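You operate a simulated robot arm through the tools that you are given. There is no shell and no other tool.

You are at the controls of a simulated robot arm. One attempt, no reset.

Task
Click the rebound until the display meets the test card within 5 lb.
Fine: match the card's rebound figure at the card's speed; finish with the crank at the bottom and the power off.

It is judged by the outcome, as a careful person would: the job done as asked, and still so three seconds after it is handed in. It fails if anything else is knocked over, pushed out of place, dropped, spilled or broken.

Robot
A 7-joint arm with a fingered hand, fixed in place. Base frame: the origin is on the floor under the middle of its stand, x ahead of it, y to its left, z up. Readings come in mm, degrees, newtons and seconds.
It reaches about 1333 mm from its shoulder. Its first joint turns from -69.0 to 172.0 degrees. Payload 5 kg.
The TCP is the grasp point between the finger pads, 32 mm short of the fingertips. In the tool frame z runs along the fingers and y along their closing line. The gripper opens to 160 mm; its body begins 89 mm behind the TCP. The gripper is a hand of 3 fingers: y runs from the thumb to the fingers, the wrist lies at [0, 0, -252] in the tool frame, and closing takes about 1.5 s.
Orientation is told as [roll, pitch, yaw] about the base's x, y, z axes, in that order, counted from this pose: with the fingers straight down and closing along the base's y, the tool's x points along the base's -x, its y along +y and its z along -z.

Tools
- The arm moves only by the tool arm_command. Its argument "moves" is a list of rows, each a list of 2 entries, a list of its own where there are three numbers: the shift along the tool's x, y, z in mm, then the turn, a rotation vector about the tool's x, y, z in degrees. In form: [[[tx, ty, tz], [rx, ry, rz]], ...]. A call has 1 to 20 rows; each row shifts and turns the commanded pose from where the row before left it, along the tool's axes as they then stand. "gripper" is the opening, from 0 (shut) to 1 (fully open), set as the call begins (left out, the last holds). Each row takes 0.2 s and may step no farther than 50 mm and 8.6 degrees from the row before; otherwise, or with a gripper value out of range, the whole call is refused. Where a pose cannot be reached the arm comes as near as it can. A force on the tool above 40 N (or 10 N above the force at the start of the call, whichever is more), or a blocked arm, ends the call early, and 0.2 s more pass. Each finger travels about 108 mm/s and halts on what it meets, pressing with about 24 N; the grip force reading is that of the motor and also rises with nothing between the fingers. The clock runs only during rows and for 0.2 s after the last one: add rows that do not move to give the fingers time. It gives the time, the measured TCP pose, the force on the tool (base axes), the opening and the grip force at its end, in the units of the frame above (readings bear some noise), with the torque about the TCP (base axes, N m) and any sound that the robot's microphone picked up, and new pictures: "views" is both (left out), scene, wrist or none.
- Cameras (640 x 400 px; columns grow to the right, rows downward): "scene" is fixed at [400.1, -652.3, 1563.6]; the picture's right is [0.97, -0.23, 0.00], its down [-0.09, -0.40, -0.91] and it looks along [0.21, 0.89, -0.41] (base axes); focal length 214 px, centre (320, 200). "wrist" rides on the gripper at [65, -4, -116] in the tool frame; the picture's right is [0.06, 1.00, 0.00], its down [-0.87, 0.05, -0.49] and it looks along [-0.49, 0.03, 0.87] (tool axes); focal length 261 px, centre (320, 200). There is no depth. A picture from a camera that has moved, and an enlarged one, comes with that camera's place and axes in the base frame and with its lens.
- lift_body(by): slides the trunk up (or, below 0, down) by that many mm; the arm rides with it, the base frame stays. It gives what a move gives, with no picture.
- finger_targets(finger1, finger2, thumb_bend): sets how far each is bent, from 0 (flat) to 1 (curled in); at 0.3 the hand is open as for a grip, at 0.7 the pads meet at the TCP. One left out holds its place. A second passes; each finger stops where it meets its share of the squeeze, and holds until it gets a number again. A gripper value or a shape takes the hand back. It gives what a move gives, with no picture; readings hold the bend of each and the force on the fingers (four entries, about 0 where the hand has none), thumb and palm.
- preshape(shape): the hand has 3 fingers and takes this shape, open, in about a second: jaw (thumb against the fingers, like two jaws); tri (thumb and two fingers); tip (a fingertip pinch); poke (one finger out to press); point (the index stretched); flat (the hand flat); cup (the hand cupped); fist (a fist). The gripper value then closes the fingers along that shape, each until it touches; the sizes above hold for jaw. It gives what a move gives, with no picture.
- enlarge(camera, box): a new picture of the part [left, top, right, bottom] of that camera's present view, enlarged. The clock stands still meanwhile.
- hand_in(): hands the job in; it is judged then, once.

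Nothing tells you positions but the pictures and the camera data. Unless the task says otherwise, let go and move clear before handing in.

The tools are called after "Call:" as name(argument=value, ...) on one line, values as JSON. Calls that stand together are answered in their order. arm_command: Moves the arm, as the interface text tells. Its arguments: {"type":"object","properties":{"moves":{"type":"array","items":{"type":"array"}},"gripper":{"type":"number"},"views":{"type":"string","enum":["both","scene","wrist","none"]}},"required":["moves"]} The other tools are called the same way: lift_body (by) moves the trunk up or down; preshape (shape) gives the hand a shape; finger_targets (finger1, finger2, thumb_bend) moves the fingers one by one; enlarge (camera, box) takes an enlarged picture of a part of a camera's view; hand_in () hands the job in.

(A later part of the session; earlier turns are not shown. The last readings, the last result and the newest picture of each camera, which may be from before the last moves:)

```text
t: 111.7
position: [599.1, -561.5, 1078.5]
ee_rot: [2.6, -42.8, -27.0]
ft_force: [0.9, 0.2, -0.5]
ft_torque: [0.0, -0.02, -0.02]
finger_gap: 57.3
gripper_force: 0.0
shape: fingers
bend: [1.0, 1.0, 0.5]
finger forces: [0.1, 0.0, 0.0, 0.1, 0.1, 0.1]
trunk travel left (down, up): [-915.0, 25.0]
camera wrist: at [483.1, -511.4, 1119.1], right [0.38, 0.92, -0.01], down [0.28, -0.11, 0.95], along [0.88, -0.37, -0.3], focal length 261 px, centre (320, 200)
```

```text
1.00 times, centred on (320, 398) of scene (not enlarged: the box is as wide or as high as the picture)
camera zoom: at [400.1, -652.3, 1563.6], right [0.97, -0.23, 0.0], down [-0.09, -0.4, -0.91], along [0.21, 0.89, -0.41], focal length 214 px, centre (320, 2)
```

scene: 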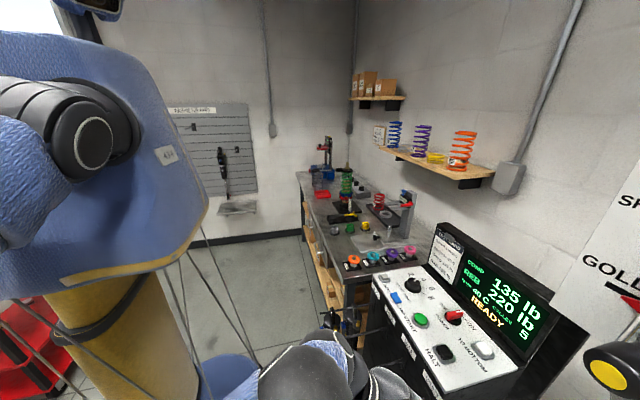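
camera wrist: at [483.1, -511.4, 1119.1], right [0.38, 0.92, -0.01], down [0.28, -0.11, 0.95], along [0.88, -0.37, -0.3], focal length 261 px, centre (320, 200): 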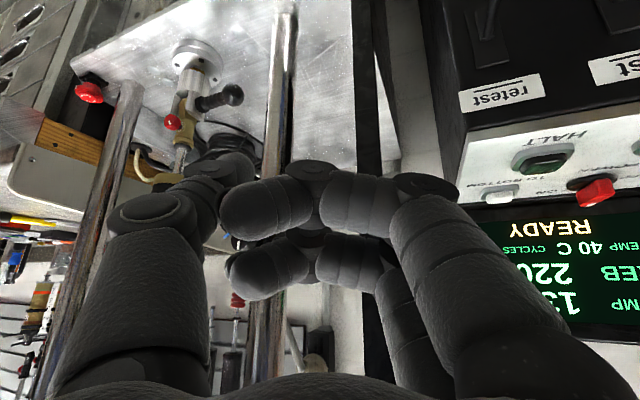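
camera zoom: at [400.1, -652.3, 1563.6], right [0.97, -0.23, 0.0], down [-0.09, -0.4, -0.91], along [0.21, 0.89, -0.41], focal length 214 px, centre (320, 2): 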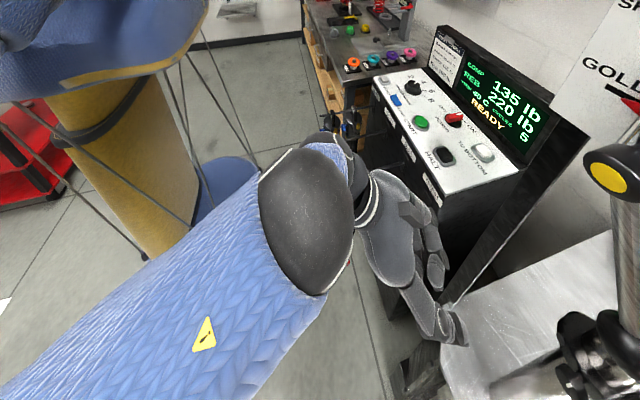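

The posture is good here. I'll continue to the panel: a short shift, then turn the yaw back toward zero.

Call:
arm_command(moves=[[[-9.9, 45, -9.2], [0, 0, 0]], [[-9.9, 45, -9.2], [0, 0, 0]], [[0, 10, 0], [-4.56, 0.19, -4.96]], [[0, 10, 0], [-4.56, 0.19, -4.96]], [[0, 10, 0], [-4.56, 0.19, -4.96]], [[0, 10, 0], [-4.56, 0.19, -4.96]]])

Call:
enlarge(camera="scene", box=[0, 395, 640, 400])

```text
t: 113.1
position: [649.8, -441.7, 1111.5]
ee_rot: [2.6, -43.0, 0.2]
ft_force: [-0.3, 0.2, -0.4]
ft_torque: [-0.03, -0.01, -0.01]
finger_gap: 57.6
gripper_force: 0.1
shape: fingers
bend: [1.0, 1.0, 0.5]
finger forces: [0.0, 0.0, 0.0, 0.1, 0.0, 0.0]
trunk travel left (down, up): [-915.0, 25.0]
camera wrist: at [524.1, -450.0, 1152.5], right [-0.08, 1.0, -0.01], down [0.3, 0.03, 0.95], along [0.95, 0.07, -0.3], focal length 261 px, centre (320, 200)
```

scene: 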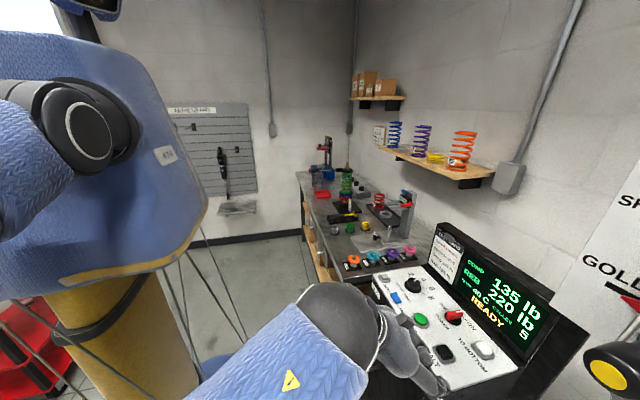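
wrist: 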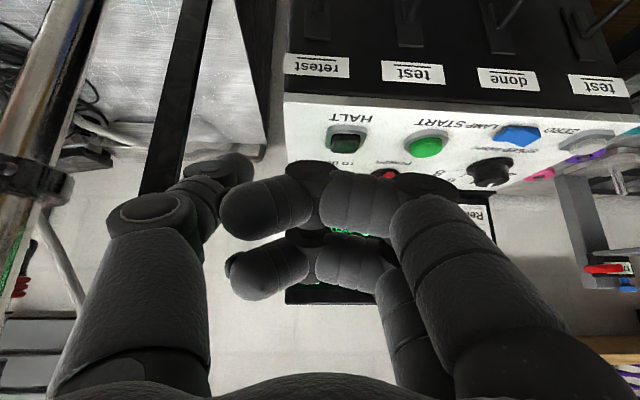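

```text
1.00 times, centred on (320, 398) of scene (not enlarged: the box is as wide or as high as the picture)
camera zoom: at [400.1, -652.3, 1563.6], right [0.97, -0.23, 0.0], down [-0.09, -0.4, -0.91], along [0.21, 0.89, -0.41], focal length 214 px, centre (320, 2)
```

zoom: 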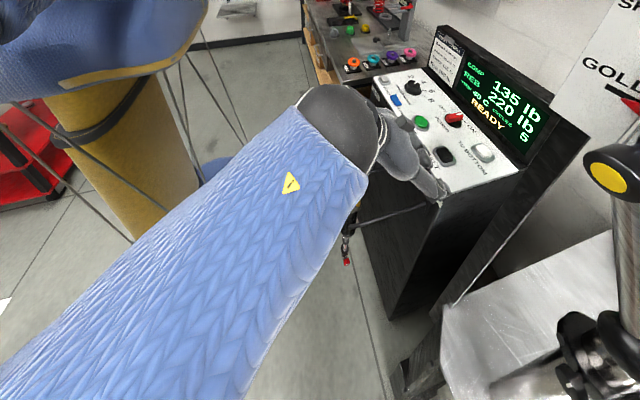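

This route works very well. I'll set the tilt to -35° as before and go to just above START.

Call:
arm_command(moves=[[[0, 0, 0], [0, 8, 0]], [[-12.2, 36, 17.1], [0, 0, 0]], [[-12.2, 36, 17.1], [0, 0, 0]], [[-12.2, 36, 17.1], [0, 0, 0]], [[-12.2, 36, 17.1], [0, 0, 0]], [[-12.2, 36, 17.1], [0, 0, 0]]])

Call:
enlarge(camera="scene", box=[380, 270, 500, 370])

Call:
enlarge(camera="wrist", box=[150, 60, 390, 210])

```text
t: 114.5
position: [741.7, -258.2, 1081.5]
ee_rot: [2.2, -34.9, 0.6]
ft_force: [0.5, 0.2, -0.4]
ft_torque: [-0.05, 0.03, -0.02]
finger_gap: 57.7
gripper_force: 0.1
shape: fingers
bend: [1.0, 1.0, 0.5]
finger forces: [0.1, 0.0, 0.0, 0.0, 0.0, 0.0]
trunk travel left (down, up): [-915.0, 25.0]
camera wrist: at [622.8, -267.0, 1139.5], right [-0.08, 1.0, 0.0], down [0.43, 0.04, 0.9], along [0.9, 0.07, -0.43], focal length 261 px, centre (320, 200)
```

scene: 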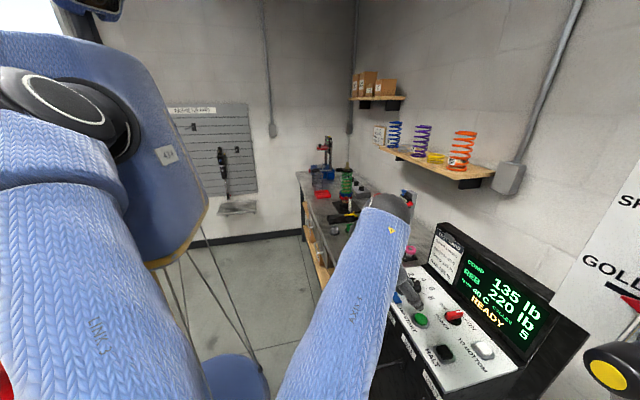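
wrist: 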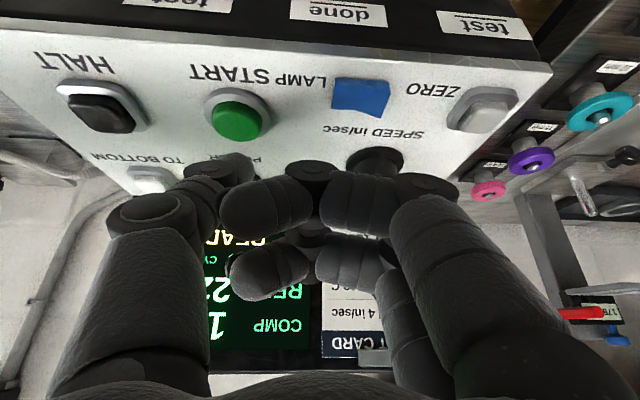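

```text
4.00 times, centred on (440, 320) of scene
camera zoom: at [400.1, -652.3, 1563.6], right [0.97, -0.23, 0.0], down [-0.09, -0.4, -0.91], along [0.21, 0.89, -0.41], focal length 858 px, centre (-160, -280)
```

zoom: 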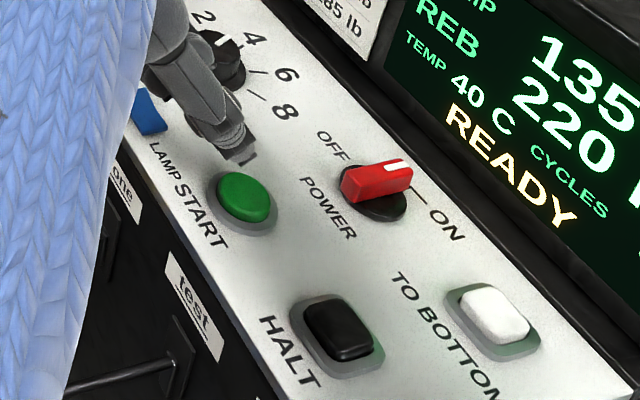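

```text
2.67 times, centred on (270, 135) of wrist
camera zoom: at [622.8, -267.0, 1139.5], right [-0.08, 1.0, 0.0], down [0.43, 0.04, 0.9], along [0.9, 0.07, -0.43], focal length 695 px, centre (453, 373)
```

zoom: 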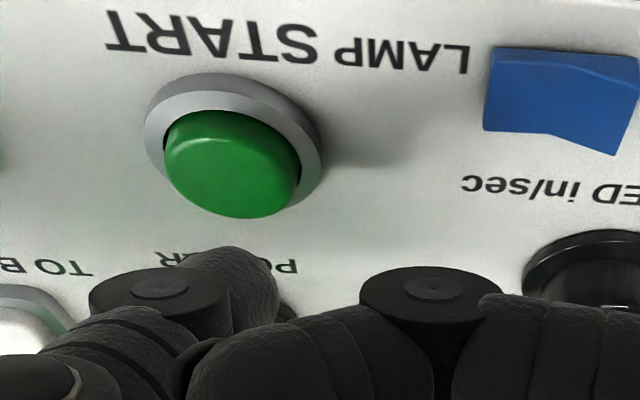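

Call:
arm_command(moves=[[[6.9, -4, 22], [0, 0, 0]], [[1.72, 0, 2.46], [0, 0, 0]], [[1.72, 0, 2.46], [0, 0, 0]], [[1.72, 0, 2.46], [0, 0, 0]], [[1.15, 0, 1.64], [0, 0, 0]]], views="scene")

Call:
enlarge(camera="scene", box=[400, 240, 580, 360])

```text
t: 115.7
position: [747.8, -262.3, 1049.2]
ee_rot: [2.2, -35.0, 0.7]
ft_force: [0.8, 0.0, 3.0]
ft_torque: [-0.17, -0.06, 0.01]
finger_gap: 57.8
gripper_force: 1.3
shape: fingers
bend: [1.0, 1.0, 0.5]
finger forces: [0.0, 0.0, 0.1, 0.0, 2.9, 0.0]
trunk travel left (down, up): [-915.0, 25.0]
heard: click
```

scene: 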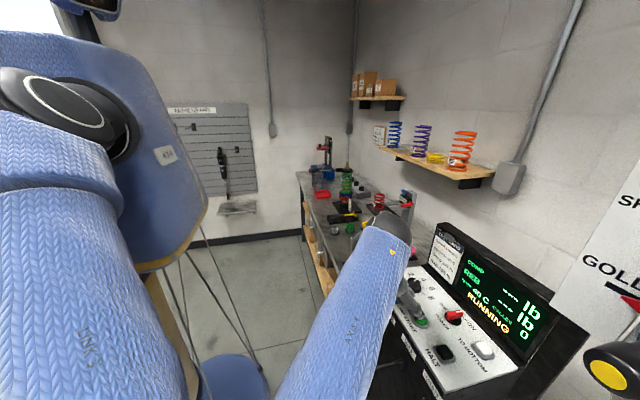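

```text
3.33 times, centred on (490, 300) of scene
camera zoom: at [400.1, -652.3, 1563.6], right [0.97, -0.23, 0.0], down [-0.09, -0.4, -0.91], along [0.21, 0.89, -0.41], focal length 715 px, centre (-247, -133)
```

zoom: 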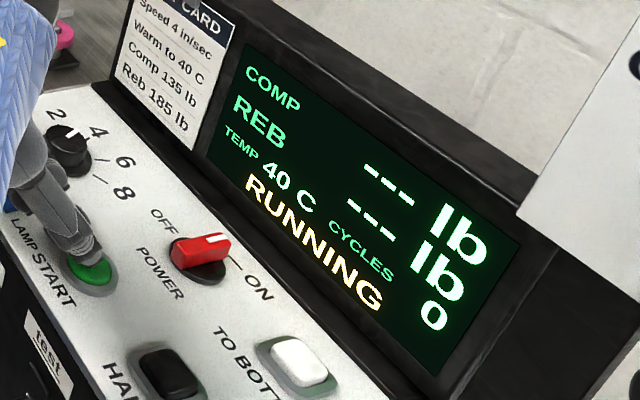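

RUNNING again. I'll lift off, wait for the reading, and move toward HALT meanwhile.

Call:
arm_command(moves=[[[-17.2, 0, -24.6], [0, 0, 0]], [[0, -30, 0], [0, 0, 0]], [[0, -30, 0], [0, 0, 0]], [[0, -30, 0], [0, 0, 0]], [[0, 0, 0], [0, 0, 0]], [[0, 0, 0], [0, 0, 0]], [[0, 0, 0], [0, 0, 0]], [[0, 0, 0], [0, 0, 0]], [[0, 0, 0], [0, 0, 0]], [[0, 0, 0], [0, 0, 0]], [[0, 0, 0], [0, 0, 0]], [[0, 0, 0], [0, 0, 0]], [[0, 0, 0], [0, 0, 0]], [[0, 0, 0], [0, 0, 0]], [[0, 0, 0], [0, 0, 0]], [[0, 0, 0], [0, 0, 0]], [[0, 0, 0], [0, 0, 0]], [[0, 0, 0], [0, 0, 0]], [[0, 0, 0], [0, 0, 0]], [[0, 0, 0], [0, 0, 0]]], views="scene")

Call:
enlarge(camera="scene", box=[420, 220, 600, 350])

```text
t: 119.9
position: [749.5, -354.6, 1073.9]
ee_rot: [2.1, -35.1, 0.7]
ft_force: [0.3, -0.6, -0.3]
ft_torque: [0.01, 0.04, -0.01]
finger_gap: 57.6
gripper_force: 0.0
shape: fingers
bend: [1.0, 1.0, 0.5]
finger forces: [0.0, 0.0, 0.0, 0.0, 0.0, 0.0]
trunk travel left (down, up): [-915.0, 25.0]
```

scene: 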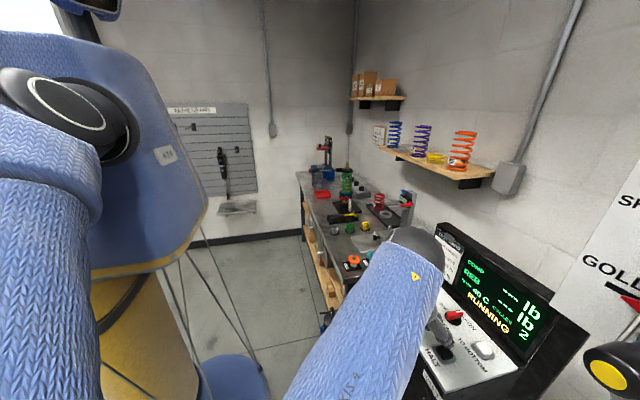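

```text
3.08 times, centred on (510, 285) of scene
camera zoom: at [400.1, -652.3, 1563.6], right [0.97, -0.23, 0.0], down [-0.09, -0.4, -0.91], along [0.21, 0.89, -0.41], focal length 660 px, centre (-265, -62)
```

zoom: 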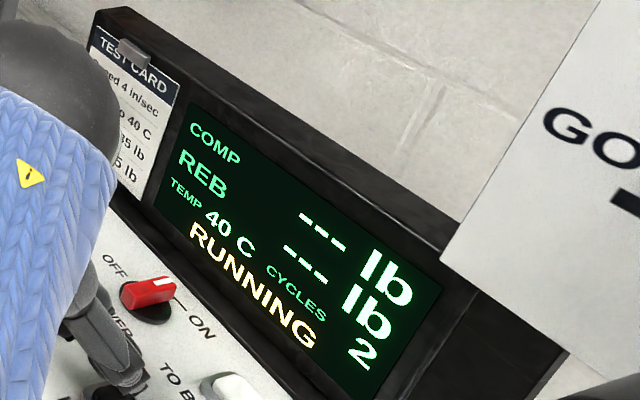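

Call:
arm_command(moves=[[[0, 0, 0], [0, 0, 0]], [[0, 0, 0], [0, 0, 0]], [[0, 0, 0], [0, 0, 0]], [[0, 0, 0], [0, 0, 0]], [[0, 0, 0], [0, 0, 0]], [[0, 0, 0], [0, 0, 0]], [[0, 0, 0], [0, 0, 0]], [[0, 0, 0], [0, 0, 0]], [[0, 0, 0], [0, 0, 0]], [[0, 0, 0], [0, 0, 0]]], views="none")

Call:
enlarge(camera="scene", box=[420, 220, 600, 350])

```text
t: 122.1
position: [750.2, -354.2, 1074.3]
ee_rot: [2.2, -35.0, 0.7]
ft_force: [0.6, 0.2, -0.1]
ft_torque: [-0.03, -0.02, -0.01]
finger_gap: 57.4
gripper_force: 0.1
shape: fingers
bend: [1.0, 1.0, 0.5]
finger forces: [0.0, 0.1, 0.1, 0.0, 0.1, 0.1]
trunk travel left (down, up): [-915.0, 25.0]
```

```text
3.08 times, centred on (510, 285) of scene
camera zoom: at [400.1, -652.3, 1563.6], right [0.97, -0.23, 0.0], down [-0.09, -0.4, -0.91], along [0.21, 0.89, -0.41], focal length 660 px, centre (-265, -62)
```

zoom: 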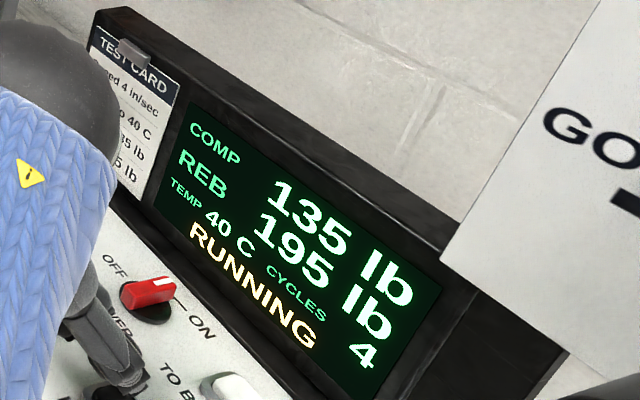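

REB is down to 195 lb with COMP still 135. That 58° counter-clockwise took off 25 lb, so I need about 23° more (10 lb). I'll press HALT.

Call:
arm_command(moves=[[[14.6, 0, 6.9], [0, 0, 0]], [[1.72, 0, 2.46], [0, 0, 0]], [[1.72, 0, 2.46], [0, 0, 0]], [[1.72, 0, 2.46], [0, 0, 0]], [[1.72, 0, 2.46], [0, 0, 0]], [[1.15, 0, 1.64], [0, 0, 0]]], views="none")

Call:
enlarge(camera="scene", box=[400, 250, 580, 370])

```text
t: 123.5
position: [744.0, -352.9, 1047.9]
ee_rot: [2.3, -35.0, 0.5]
ft_force: [-0.3, 0.7, 3.5]
ft_torque: [-0.18, -0.01, -0.09]
finger_gap: 57.7
gripper_force: 1.7
shape: fingers
bend: [1.0, 1.0, 0.5]
finger forces: [0.1, 0.0, 0.1, 0.0, 3.1, 0.1]
trunk travel left (down, up): [-915.0, 25.0]
heard: click
```

```text
3.33 times, centred on (490, 310) of scene
camera zoom: at [400.1, -652.3, 1563.6], right [0.97, -0.23, 0.0], down [-0.09, -0.4, -0.91], along [0.21, 0.89, -0.41], focal length 715 px, centre (-247, -167)
```

zoom: 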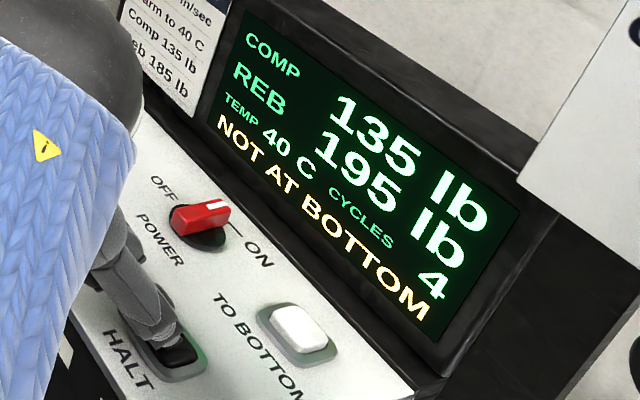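

Call:
arm_command(moves=[[[-11.5, 0, -16.4], [0, 0, 0]], [[-11.5, 0, -16.4], [0, 0, 0]], [[-27.3, -5.3, 19.1], [0, 0, 0]], [[-27.3, -5.3, 19.1], [0, 0, 0]], [[-27.3, -5.3, 19.1], [0, 0, 0]], [[14.4, 0, 20.5], [0, 0, 0]], [[1.72, 0, 2.46], [0, 0, 0]], [[1.72, 0, 2.46], [0, 0, 0]]], views="none")

Call:
enlarge(camera="scene", box=[420, 260, 580, 370])

```text
t: 125.3
position: [845.2, -365.2, 1053.9]
ee_rot: [2.3, -35.0, 0.5]
ft_force: [-0.1, 0.1, -0.4]
ft_torque: [0.0, -0.02, 0.0]
finger_gap: 57.4
gripper_force: 0.1
shape: fingers
bend: [1.0, 1.0, 0.5]
finger forces: [0.0, 0.0, 0.0, 0.1, 0.0, 0.1]
trunk travel left (down, up): [-915.0, 25.0]
```

```text
3.64 times, centred on (500, 315) of scene
camera zoom: at [400.1, -652.3, 1563.6], right [0.97, -0.23, 0.0], down [-0.09, -0.4, -0.91], along [0.21, 0.89, -0.41], focal length 780 px, centre (-334, -218)
```

zoom: 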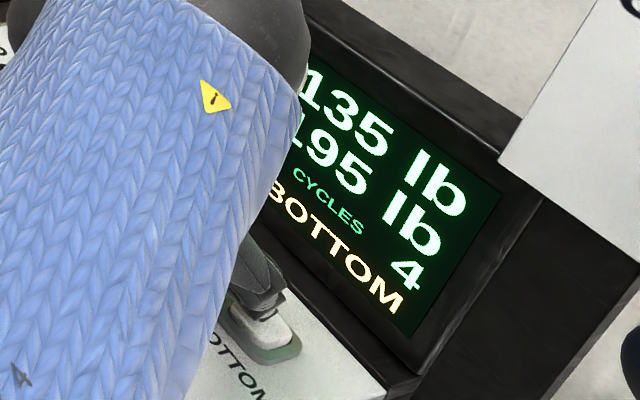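

Call:
arm_command(moves=[[[1.15, -1, 1.64], [0, 0, 0]], [[1.15, -1, 1.64], [0, 0, 0]], [[1.15, 0, 1.64], [0, 0, 0]]], views="none")

Call:
enlarge(camera="scene", box=[420, 260, 580, 370])

```text
t: 126.1
position: [844.9, -366.9, 1048.5]
ee_rot: [2.3, -35.0, 0.5]
ft_force: [-1.8, 0.1, 2.0]
ft_torque: [-0.1, -0.02, -0.07]
finger_gap: 57.3
gripper_force: 1.1
shape: fingers
bend: [1.0, 1.0, 0.5]
finger forces: [0.0, 0.0, 0.0, 0.0, 2.3, 0.0]
trunk travel left (down, up): [-915.0, 25.0]
```

```text
3.64 times, centred on (500, 315) of scene
camera zoom: at [400.1, -652.3, 1563.6], right [0.97, -0.23, 0.0], down [-0.09, -0.4, -0.91], along [0.21, 0.89, -0.41], focal length 780 px, centre (-334, -218)
```

zoom: 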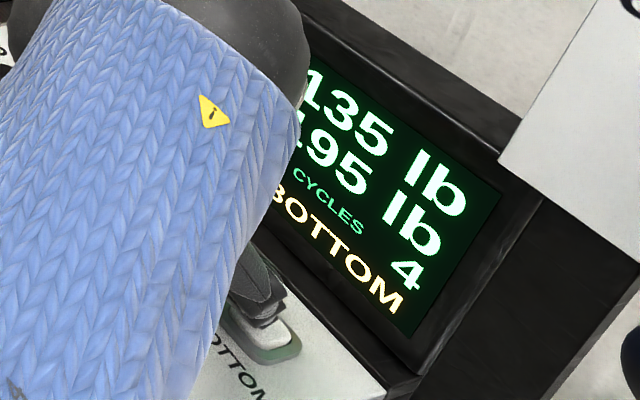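

In contact, but it hasn't clicked yet. A touch more.

Call:
arm_command(moves=[[[0.6, 0, 0.82], [0, 0, 0]], [[0.6, 0, 0.82], [0, 0, 0]], [[0.6, 0, 0.82], [0, 0, 0]]], views="none")

Call:
enlarge(camera="scene", box=[420, 260, 580, 370])

```text
t: 126.9
position: [844.2, -367.8, 1048.2]
ee_rot: [2.2, -35.1, 0.5]
ft_force: [0.1, -0.1, 2.8]
ft_torque: [-0.18, -0.01, -0.01]
finger_gap: 57.4
gripper_force: 1.7
shape: fingers
bend: [1.0, 1.0, 0.5]
finger forces: [0.0, 0.0, 0.0, 0.0, 3.3, 0.0]
trunk travel left (down, up): [-915.0, 25.0]
heard: click
```

```text
3.64 times, centred on (500, 315) of scene
camera zoom: at [400.1, -652.3, 1563.6], right [0.97, -0.23, 0.0], down [-0.09, -0.4, -0.91], along [0.21, 0.89, -0.41], focal length 780 px, centre (-334, -218)
```

zoom: 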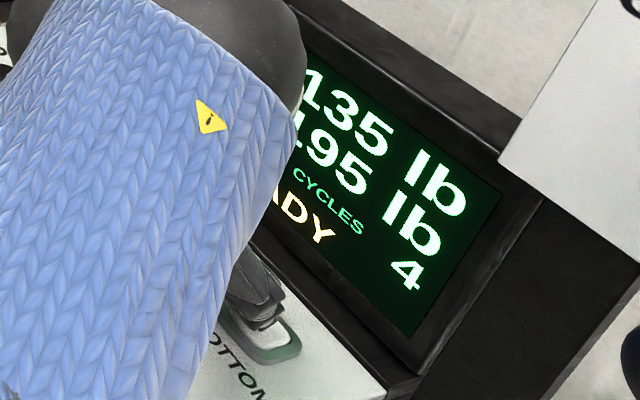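

The display shows READY, so the crank is at the bottom. I'll go back to the shock by the same route in reverse.

Call:
arm_command(moves=[[[-11.5, 0, -16.4], [0, 0, 0]], [[-11.5, 0, -16.4], [0, 0, 0]], [[29, -14.8, -26.5], [0, 0, 0]], [[29, -14.8, -26.5], [0, 0, 0]], [[29, -14.8, -26.5], [0, 0, 0]], [[29, -14.8, -26.5], [0, 0, 0]], [[29, -14.8, -26.5], [0, 0, 0]], [[0, 0, 0], [0, -8, 0]]])

Call:
enlarge(camera="scene", box=[0, 395, 640, 400])

```text
t: 128.7
position: [650.6, -450.2, 1111.0]
ee_rot: [2.5, -43.0, 0.2]
ft_force: [-0.2, -0.5, 0.4]
ft_torque: [-0.02, 0.03, 0.03]
finger_gap: 57.6
gripper_force: 0.1
shape: fingers
bend: [1.0, 1.0, 0.5]
finger forces: [0.0, 0.0, 0.1, 0.1, 0.0, 0.0]
trunk travel left (down, up): [-915.0, 25.0]
camera wrist: at [525.5, -458.9, 1151.3], right [-0.08, 1.0, -0.01], down [0.3, 0.03, 0.95], along [0.95, 0.07, -0.3], focal length 261 px, centre (320, 200)
```

scene: 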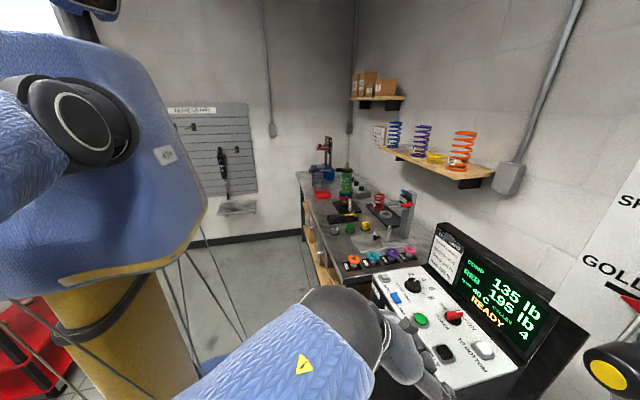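
wrist: 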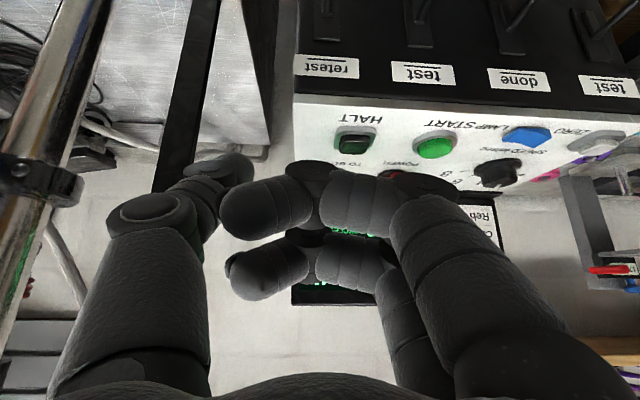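

```text
1.00 times, centred on (320, 398) of scene (not enlarged: the box is as wide or as high as the picture)
camera zoom: at [400.1, -652.3, 1563.6], right [0.97, -0.23, 0.0], down [-0.09, -0.4, -0.91], along [0.21, 0.89, -0.41], focal length 214 px, centre (320, 2)
```

zoom: 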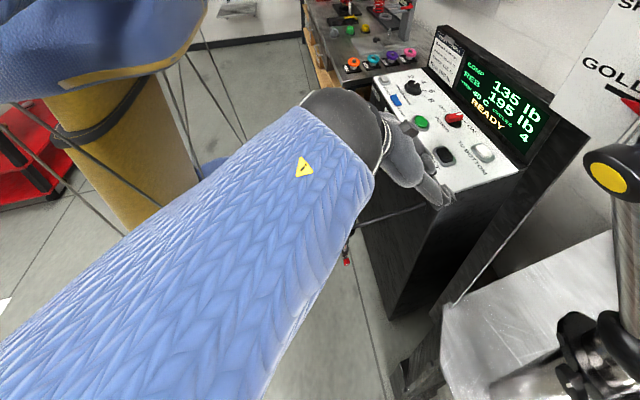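

Call:
arm_command(moves=[[[0, -9, 0], [4.56, -0.19, 4.96]], [[0, -9, 0], [4.56, -0.19, 4.96]], [[0, -9, 0], [4.56, -0.19, 4.96]], [[0, -9, 0], [4.56, -0.19, 4.96]], [[9.9, -43, 9.2], [0, 0, 0]], [[9.9, -43, 9.2], [0, 0, 0]]], views="none")

Call:
enlarge(camera="scene", box=[0, 395, 640, 400])

```text
t: 130.1
position: [610.2, -557.4, 1078.0]
ee_rot: [2.7, -42.9, -26.8]
ft_force: [0.4, 0.5, 0.1]
ft_torque: [-0.02, 0.02, 0.02]
finger_gap: 57.2
gripper_force: 0.0
shape: fingers
bend: [1.0, 1.0, 0.5]
finger forces: [0.0, 0.0, 0.1, 0.1, 0.0, 0.0]
trunk travel left (down, up): [-915.0, 25.0]
```

```text
1.00 times, centred on (320, 398) of scene (not enlarged: the box is as wide or as high as the picture)
camera zoom: at [400.1, -652.3, 1563.6], right [0.97, -0.23, 0.0], down [-0.09, -0.4, -0.91], along [0.21, 0.89, -0.41], focal length 214 px, centre (320, 2)
```

zoom: 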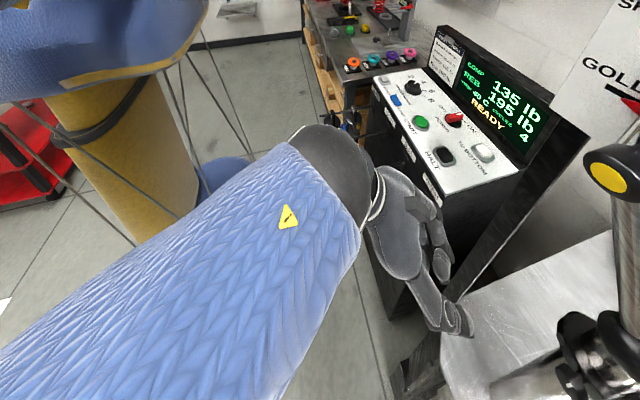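

Call:
arm_command(moves=[[[3.9, -39.6, 21.2], [0, 0, 0]], [[3.9, -39.6, 21.2], [0, 0, 0]], [[3.9, -39.6, 21.2], [0, 0, 0]], [[3.9, -39.6, 21.2], [0, 0, 0]], [[0, 0, 0], [0, -8.2, 0]], [[0, 0, 0], [0, -8.2, 0]], [[0, 0, 0], [0, -8.2, 0]], [[0, 0, 0], [0, -8.2, 0]]], views="none")

Call:
preshape(shape="tip")

Call:
arm_command(moves=[[[0, 0, 0], [0, 0, 0]], [[0, 0, 0], [0, 0, 0]], [[0, 0, 0], [0, 0, 0]], [[0, 0, 0], [0, 0, 0]]], gripper=0.4, views="wrist")

Call:
enlarge(camera="wrist", box=[200, 60, 440, 210])

```text
t: 131.9
position: [583.2, -722.8, 1001.2]
ee_rot: [7.9, -75.7, -32.8]
ft_force: [0.0, -0.4, -0.5]
ft_torque: [0.0, 0.01, 0.0]
finger_gap: 57.7
gripper_force: 0.0
shape: fingers
bend: [1.0, 1.0, 0.5]
finger forces: [0.0, 0.0, 0.0, 0.1, 0.1, 0.1]
trunk travel left (down, up): [-915.0, 25.0]
```

```text
t: 132.8
position: [584.1, -721.0, 1001.2]
ee_rot: [7.9, -75.6, -32.9]
ft_force: [-0.2, -0.5, -0.2]
ft_torque: [-0.03, 0.01, -0.02]
finger_gap: 159.9
gripper_force: 0.0
shape: tip
bend: [0.3, 0.3, 0.3]
finger forces: [0.1, 0.1, 0.0, 0.1, 0.0, 0.1]
trunk travel left (down, up): [-915.0, 25.0]
```

```text
t: 133.8
position: [586.2, -722.2, 1001.9]
ee_rot: [8.0, -75.4, -32.8]
ft_force: [0.3, -0.1, 0.6]
ft_torque: [-0.01, -0.01, 0.0]
finger_gap: 64.6
gripper_force: 0.0
shape: tip
bend: [0.73, 0.73, 0.7]
finger forces: [0.1, 0.1, 0.0, 0.0, 0.0, 0.0]
trunk travel left (down, up): [-915.0, 25.0]
camera wrist: at [468.8, -669.2, 967.2], right [0.41, 0.91, -0.03], down [-0.23, 0.13, 0.97], along [0.88, -0.39, 0.26], focal length 261 px, centre (320, 200)
```

wrist: 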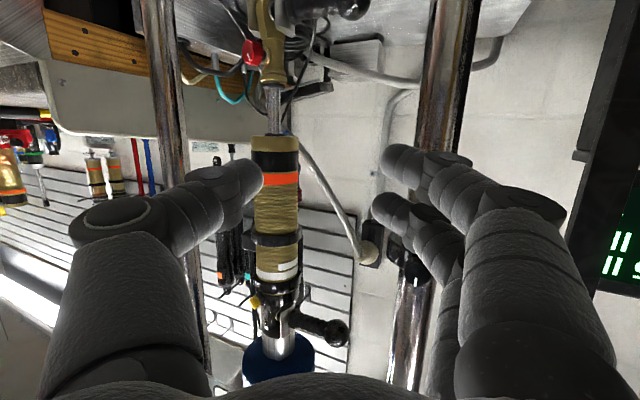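

```text
2.67 times, centred on (320, 135) of wrist
camera zoom: at [468.8, -669.2, 967.2], right [0.41, 0.91, -0.03], down [-0.23, 0.13, 0.97], along [0.88, -0.39, 0.26], focal length 695 px, centre (320, 373)
```

zoom: 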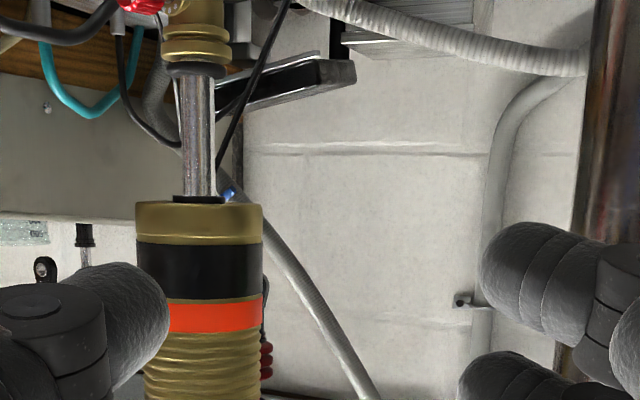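

Call:
enlarge(camera="wrist", box=[200, 10, 320, 85])

```text
5.33 times, centred on (260, 48) of wrist
camera zoom: at [468.8, -669.2, 967.2], right [0.41, 0.91, -0.03], down [-0.23, 0.13, 0.97], along [0.88, -0.39, 0.26], focal length 1390 px, centre (640, 1013)
```

zoom: 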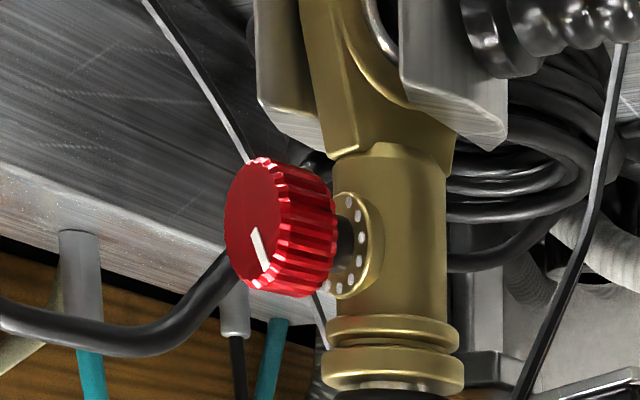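

The click dots are clearly 30° apart, so one more click should do it. The eyelet turned during the run and the knob now faces about (-0.85, -0.5). I'll bring the hand round to yaw ≈ 0 with the fingers straddling it.

Call:
arm_command(moves=[[[1.7, -29.7, 16.6], [0, 0, 0]], [[1.7, -29.7, 16.6], [0, 0, 0]], [[1.7, -29.7, 16.6], [0, 0, 0]], [[0, 0, 0], [-8.07, 0.3, -2.07]], [[0, 0, 0], [-8.07, 0.3, -2.07]], [[0, 0, 0], [-8.07, 0.3, -2.07]]], views="wrist")

Call:
enlarge(camera="wrist", box=[220, 10, 420, 135])

```text
t: 135.2
position: [588.4, -821.0, 981.5]
ee_rot: [8.0, -75.4, -7.7]
ft_force: [0.3, 0.3, 0.3]
ft_torque: [0.0, -0.01, -0.02]
finger_gap: 64.0
gripper_force: 0.0
shape: tip
bend: [0.73, 0.73, 0.7]
finger forces: [0.1, 0.0, 0.0, 0.0, 0.1, 0.0]
trunk travel left (down, up): [-915.0, 25.0]
camera wrist: at [461.3, -823.8, 947.0], right [-0.02, 1.0, -0.03], down [-0.26, 0.02, 0.97], along [0.97, 0.02, 0.26], focal length 261 px, centre (320, 200)
```

wrist: 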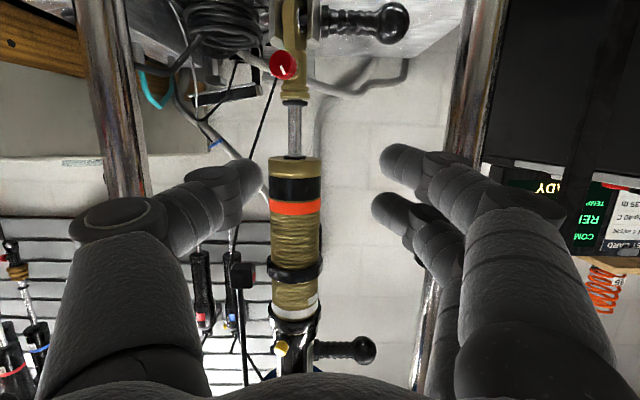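

```text
3.20 times, centred on (320, 72) of wrist
camera zoom: at [461.3, -823.8, 947.0], right [-0.02, 1.0, -0.03], down [-0.26, 0.02, 0.97], along [0.97, 0.02, 0.26], focal length 834 px, centre (320, 608)
```

zoom: 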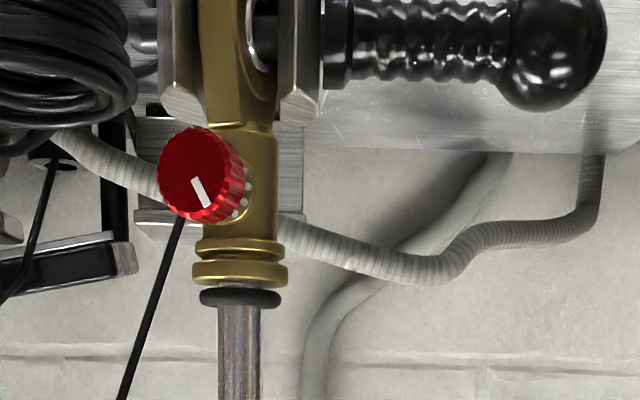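

Call:
arm_command(moves=[[[27.3, -15, 20], [0, 0, 0]], [[27.3, -15, 20], [0, 0, 0]], [[0, 0, 15], [0, 0, 0]]], views="wrist")

Call:
enlarge(camera="wrist", box=[220, 90, 420, 215])

```text
t: 136.0
position: [628.0, -847.8, 915.1]
ee_rot: [7.7, -75.5, -7.7]
ft_force: [-0.2, 1.1, 0.0]
ft_torque: [-0.02, 0.03, -0.01]
finger_gap: 64.3
gripper_force: 0.1
shape: tip
bend: [0.73, 0.73, 0.7]
finger forces: [0.0, 0.0, 0.0, 0.1, 0.1, 0.1]
trunk travel left (down, up): [-915.0, 25.0]
camera wrist: at [499.9, -849.7, 881.1], right [-0.01, 1.0, -0.03], down [-0.26, 0.02, 0.97], along [0.97, 0.02, 0.26], focal length 261 px, centre (320, 200)
```

wrist: 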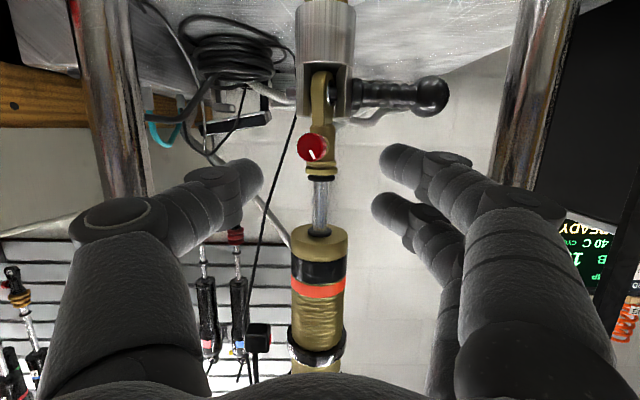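

```text
3.20 times, centred on (320, 152) of wrist
camera zoom: at [499.9, -849.7, 881.1], right [-0.01, 1.0, -0.03], down [-0.26, 0.02, 0.97], along [0.97, 0.02, 0.26], focal length 834 px, centre (320, 352)
```

zoom: 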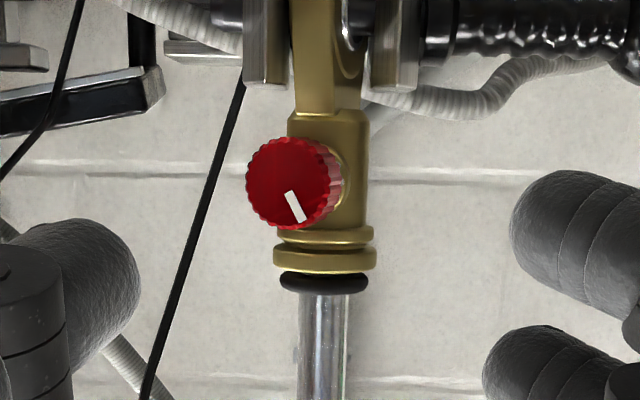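

Call:
arm_command(moves=[[[0.8, 0, 15], [0, 0, 0]], [[0, 0, 15], [0, 0, 0]], [[0, 0, 14], [0, 0, 0]], [[0, 0, 10], [0, 0, 0]]], views="wrist")

Call:
enlarge(camera="wrist", box=[220, 110, 420, 235])

```text
t: 137.0
position: [683.3, -850.0, 899.5]
ee_rot: [7.9, -75.5, -7.9]
ft_force: [-0.2, -0.4, -0.1]
ft_torque: [0.04, 0.01, 0.01]
finger_gap: 64.1
gripper_force: 0.0
shape: tip
bend: [0.73, 0.73, 0.7]
finger forces: [0.0, 0.0, 0.1, 0.0, 0.0, 0.1]
trunk travel left (down, up): [-915.0, 25.0]
camera wrist: at [555.1, -851.2, 866.7], right [-0.01, 1.0, -0.03], down [-0.26, 0.02, 0.97], along [0.97, 0.02, 0.26], focal length 261 px, centre (320, 200)
```

wrist: 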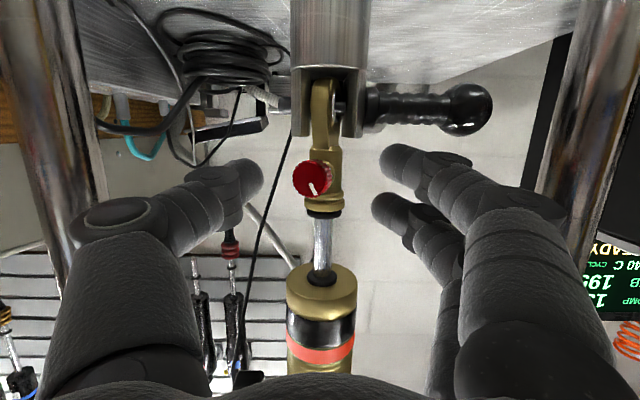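

```text
3.20 times, centred on (320, 172) of wrist
camera zoom: at [555.1, -851.2, 866.7], right [-0.01, 1.0, -0.03], down [-0.26, 0.02, 0.97], along [0.97, 0.02, 0.26], focal length 834 px, centre (320, 288)
```

zoom: 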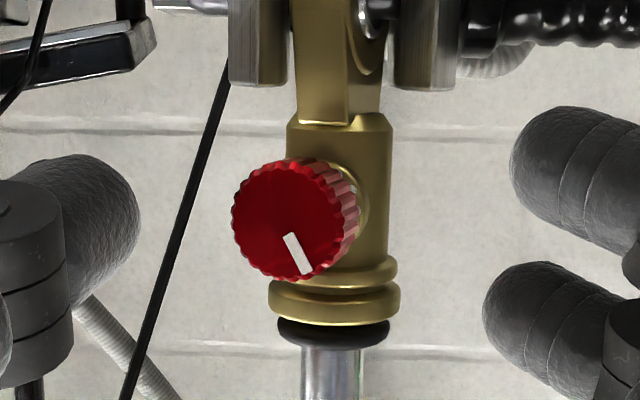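

In position. I'll close gently; the thumb will swing the knob square as it meets the fingers.

Call:
arm_command(moves=[[[0, 0, 0], [0, 0, 0]], [[0, 0, 0], [0, 0, 0]], [[0, 0, 0], [0, 0, 0]], [[0, 0, 0], [0, 0, 0]]], gripper=0.17, views="none")

Call:
enlarge(camera="wrist", box=[220, 110, 420, 235])

Call:
arm_command(moves=[[[0, 0, 0], [0, 0, 0]], [[0, 0, 0], [0, 0, 0]], [[0, 0, 0], [0, 0, 0]], [[0, 0, 0], [0, 0, 0]]], gripper=0.0, views="wrist")

Call:
enlarge(camera="wrist", box=[220, 110, 420, 235])

```text
t: 138.0
position: [681.7, -848.6, 900.0]
ee_rot: [8.0, -75.5, -7.8]
ft_force: [-0.7, -0.2, -0.4]
ft_torque: [0.0, 0.02, 0.01]
finger_gap: 27.6
gripper_force: 0.1
shape: tip
bend: [0.73, 0.73, 0.7]
finger forces: [0.0, 0.0, 0.1, 0.1, 0.3, 0.0]
trunk travel left (down, up): [-915.0, 25.0]
```

```text
3.20 times, centred on (320, 172) of wrist
camera zoom: at [555.0, -851.3, 867.0], right [-0.01, 1.0, -0.03], down [-0.26, 0.02, 0.97], along [0.97, 0.02, 0.26], focal length 834 px, centre (320, 288)
```

zoom: 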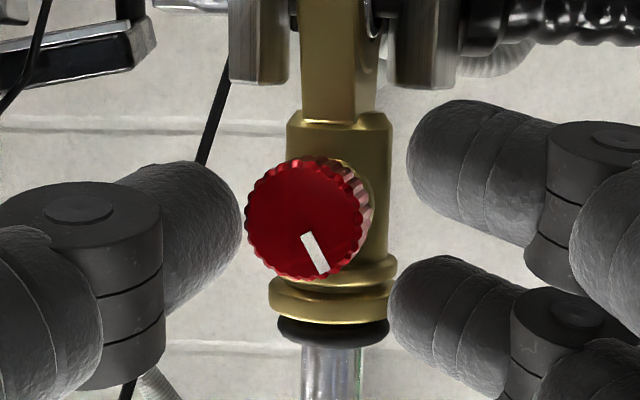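

```text
t: 139.0
position: [682.7, -848.7, 901.1]
ee_rot: [8.0, -75.4, -7.8]
ft_force: [-4.8, 9.8, 0.4]
ft_torque: [-0.19, -0.06, 0.47]
finger_gap: 11.9
gripper_force: 24.1
shape: tip
bend: [0.7, 0.71, 0.71]
finger forces: [13.6, 15.8, 0.0, 0.1, 17.3, 0.0]
trunk travel left (down, up): [-915.0, 25.0]
camera wrist: at [554.5, -850.3, 866.8], right [-0.01, 1.0, -0.03], down [-0.26, 0.02, 0.97], along [0.97, 0.02, 0.26], focal length 261 px, centre (320, 200)
```

wrist: 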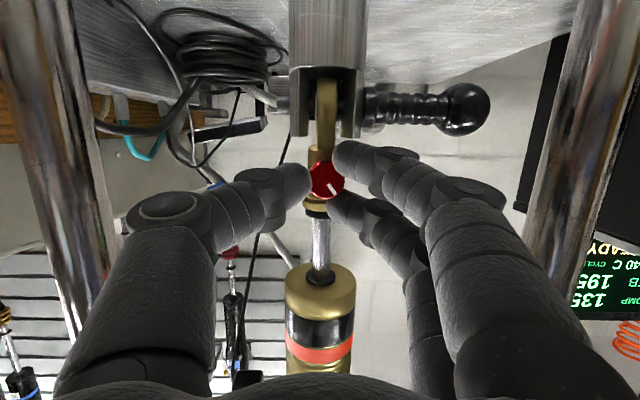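

```text
3.20 times, centred on (320, 172) of wrist
camera zoom: at [554.5, -850.3, 866.8], right [-0.01, 1.0, -0.03], down [-0.26, 0.02, 0.97], along [0.97, 0.02, 0.26], focal length 834 px, centre (320, 288)
```

zoom: 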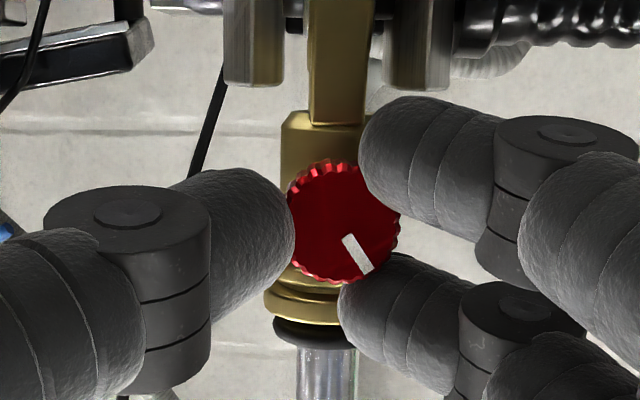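

Gripped squarely. Now one click: about 26° counter-clockwise, then release so it settles in the next detent.

Call:
arm_command(moves=[[[0, 1.5, 0], [0, 0, 0]], [[0, 0.57, 0], [1.25, 0.02, -4.86]], [[0, 0.57, 0], [1.25, 0.02, -4.86]], [[0, 0.57, 0], [1.25, 0.02, -4.86]], [[0, 0.57, 0], [1.25, 0.02, -4.86]], [[0, 0.57, 0], [1.25, 0.02, -4.86]]], views="wrist")

Call:
enlarge(camera="wrist", box=[220, 110, 420, 235])

```text
t: 140.4
position: [683.0, -843.7, 901.4]
ee_rot: [-60.0, -63.0, 56.9]
ft_force: [1.6, -0.2, 8.2]
ft_torque: [-0.03, -0.19, 0.03]
finger_gap: 11.1
gripper_force: 23.9
shape: tip
bend: [0.7, 0.71, 0.71]
finger forces: [11.3, 11.0, 0.0, 0.0, 23.7, 0.1]
trunk travel left (down, up): [-915.0, 25.0]
camera wrist: at [554.7, -860.5, 871.2], right [-0.01, 0.89, -0.45], down [-0.26, 0.43, 0.86], along [0.97, 0.13, 0.23], focal length 261 px, centre (320, 200)
```

wrist: 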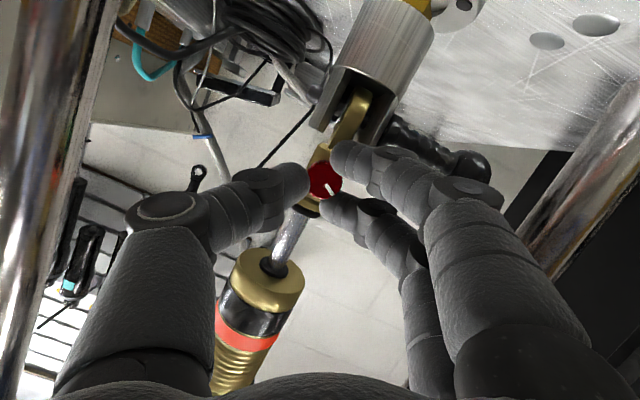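

```text
3.20 times, centred on (320, 172) of wrist
camera zoom: at [554.7, -860.5, 871.2], right [-0.01, 0.89, -0.45], down [-0.26, 0.43, 0.86], along [0.97, 0.13, 0.23], focal length 834 px, centre (320, 288)
```

zoom: 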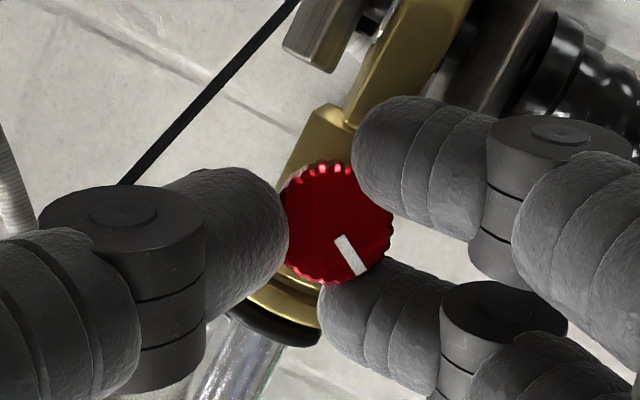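

Call:
arm_command(moves=[[[0, 0, 0], [0, 0, 0]], [[0, 0, 0], [0, 0, 0]], [[0, 0, -6], [0, 0, 0]], [[0, 0, -12], [0, 0, 0]], [[0, 0, -15], [0, 0, 0]]], gripper=0.17, views="wrist")

Call:
enlarge(camera="wrist", box=[220, 90, 420, 215])

```text
t: 141.6
position: [649.0, -840.6, 907.2]
ee_rot: [-59.8, -63.0, 56.6]
ft_force: [0.5, 0.3, -0.2]
ft_torque: [-0.01, 0.02, -0.02]
finger_gap: 27.0
gripper_force: 0.1
shape: tip
bend: [0.73, 0.73, 0.7]
finger forces: [0.0, 0.1, 0.0, 0.0, 0.0, 0.0]
trunk travel left (down, up): [-915.0, 25.0]
camera wrist: at [522.0, -857.2, 877.4], right [-0.01, 0.89, -0.45], down [-0.26, 0.43, 0.87], along [0.97, 0.13, 0.23], focal length 261 px, centre (320, 200)
```

wrist: 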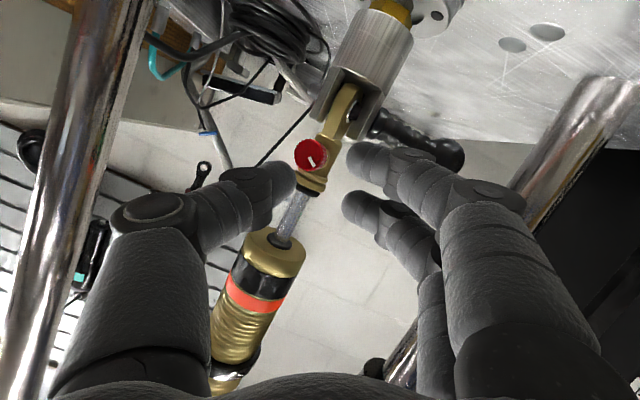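

```text
3.20 times, centred on (320, 152) of wrist
camera zoom: at [522.0, -857.2, 877.4], right [-0.01, 0.89, -0.45], down [-0.26, 0.43, 0.87], along [0.97, 0.13, 0.23], focal length 834 px, centre (320, 352)
```

zoom: 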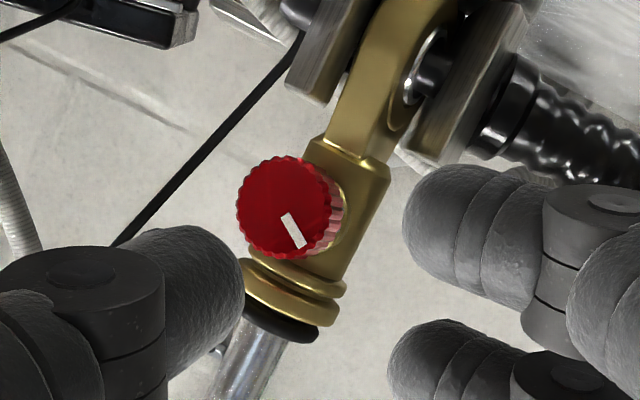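

Call:
arm_command(moves=[[[0, 0, -25], [0, 0, 0]], [[0, 0, 0], [-2.1, -0.03, 8.1]], [[0, 0, 0], [-2.1, -0.03, 8.1]], [[0, 0, 0], [-2.1, -0.03, 8.1]]], views="wrist")

Call:
enlarge(camera="wrist", box=[260, 100, 380, 175])

```text
t: 142.6
position: [625.4, -838.1, 912.2]
ee_rot: [8.5, -75.5, -8.2]
ft_force: [0.4, -0.5, 0.4]
ft_torque: [-0.01, 0.0, 0.01]
finger_gap: 27.0
gripper_force: 0.1
shape: tip
bend: [0.73, 0.73, 0.7]
finger forces: [0.1, 0.0, 0.0, 0.0, 0.0, 0.0]
trunk travel left (down, up): [-915.0, 25.0]
camera wrist: at [498.3, -840.1, 877.9], right [-0.01, 1.0, -0.02], down [-0.26, 0.02, 0.97], along [0.97, 0.02, 0.26], focal length 261 px, centre (320, 200)
```

wrist: 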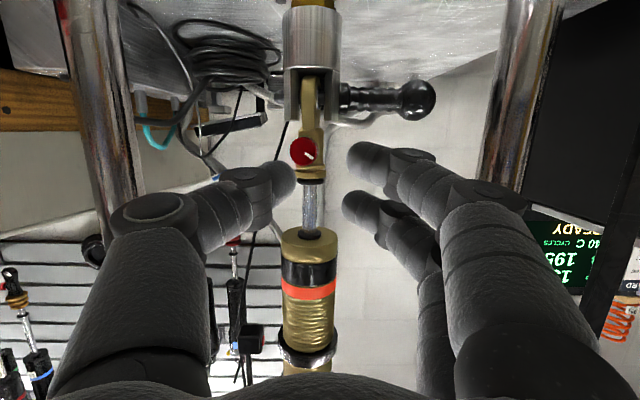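

```text
5.33 times, centred on (320, 138) of wrist
camera zoom: at [498.3, -840.1, 877.9], right [-0.01, 1.0, -0.02], down [-0.26, 0.02, 0.97], along [0.97, 0.02, 0.26], focal length 1390 px, centre (320, 533)
```

zoom: 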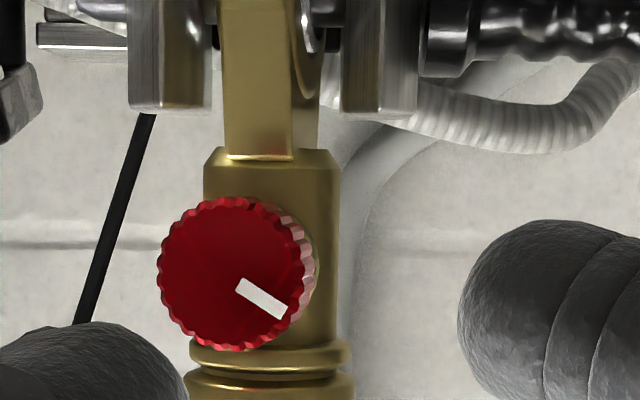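

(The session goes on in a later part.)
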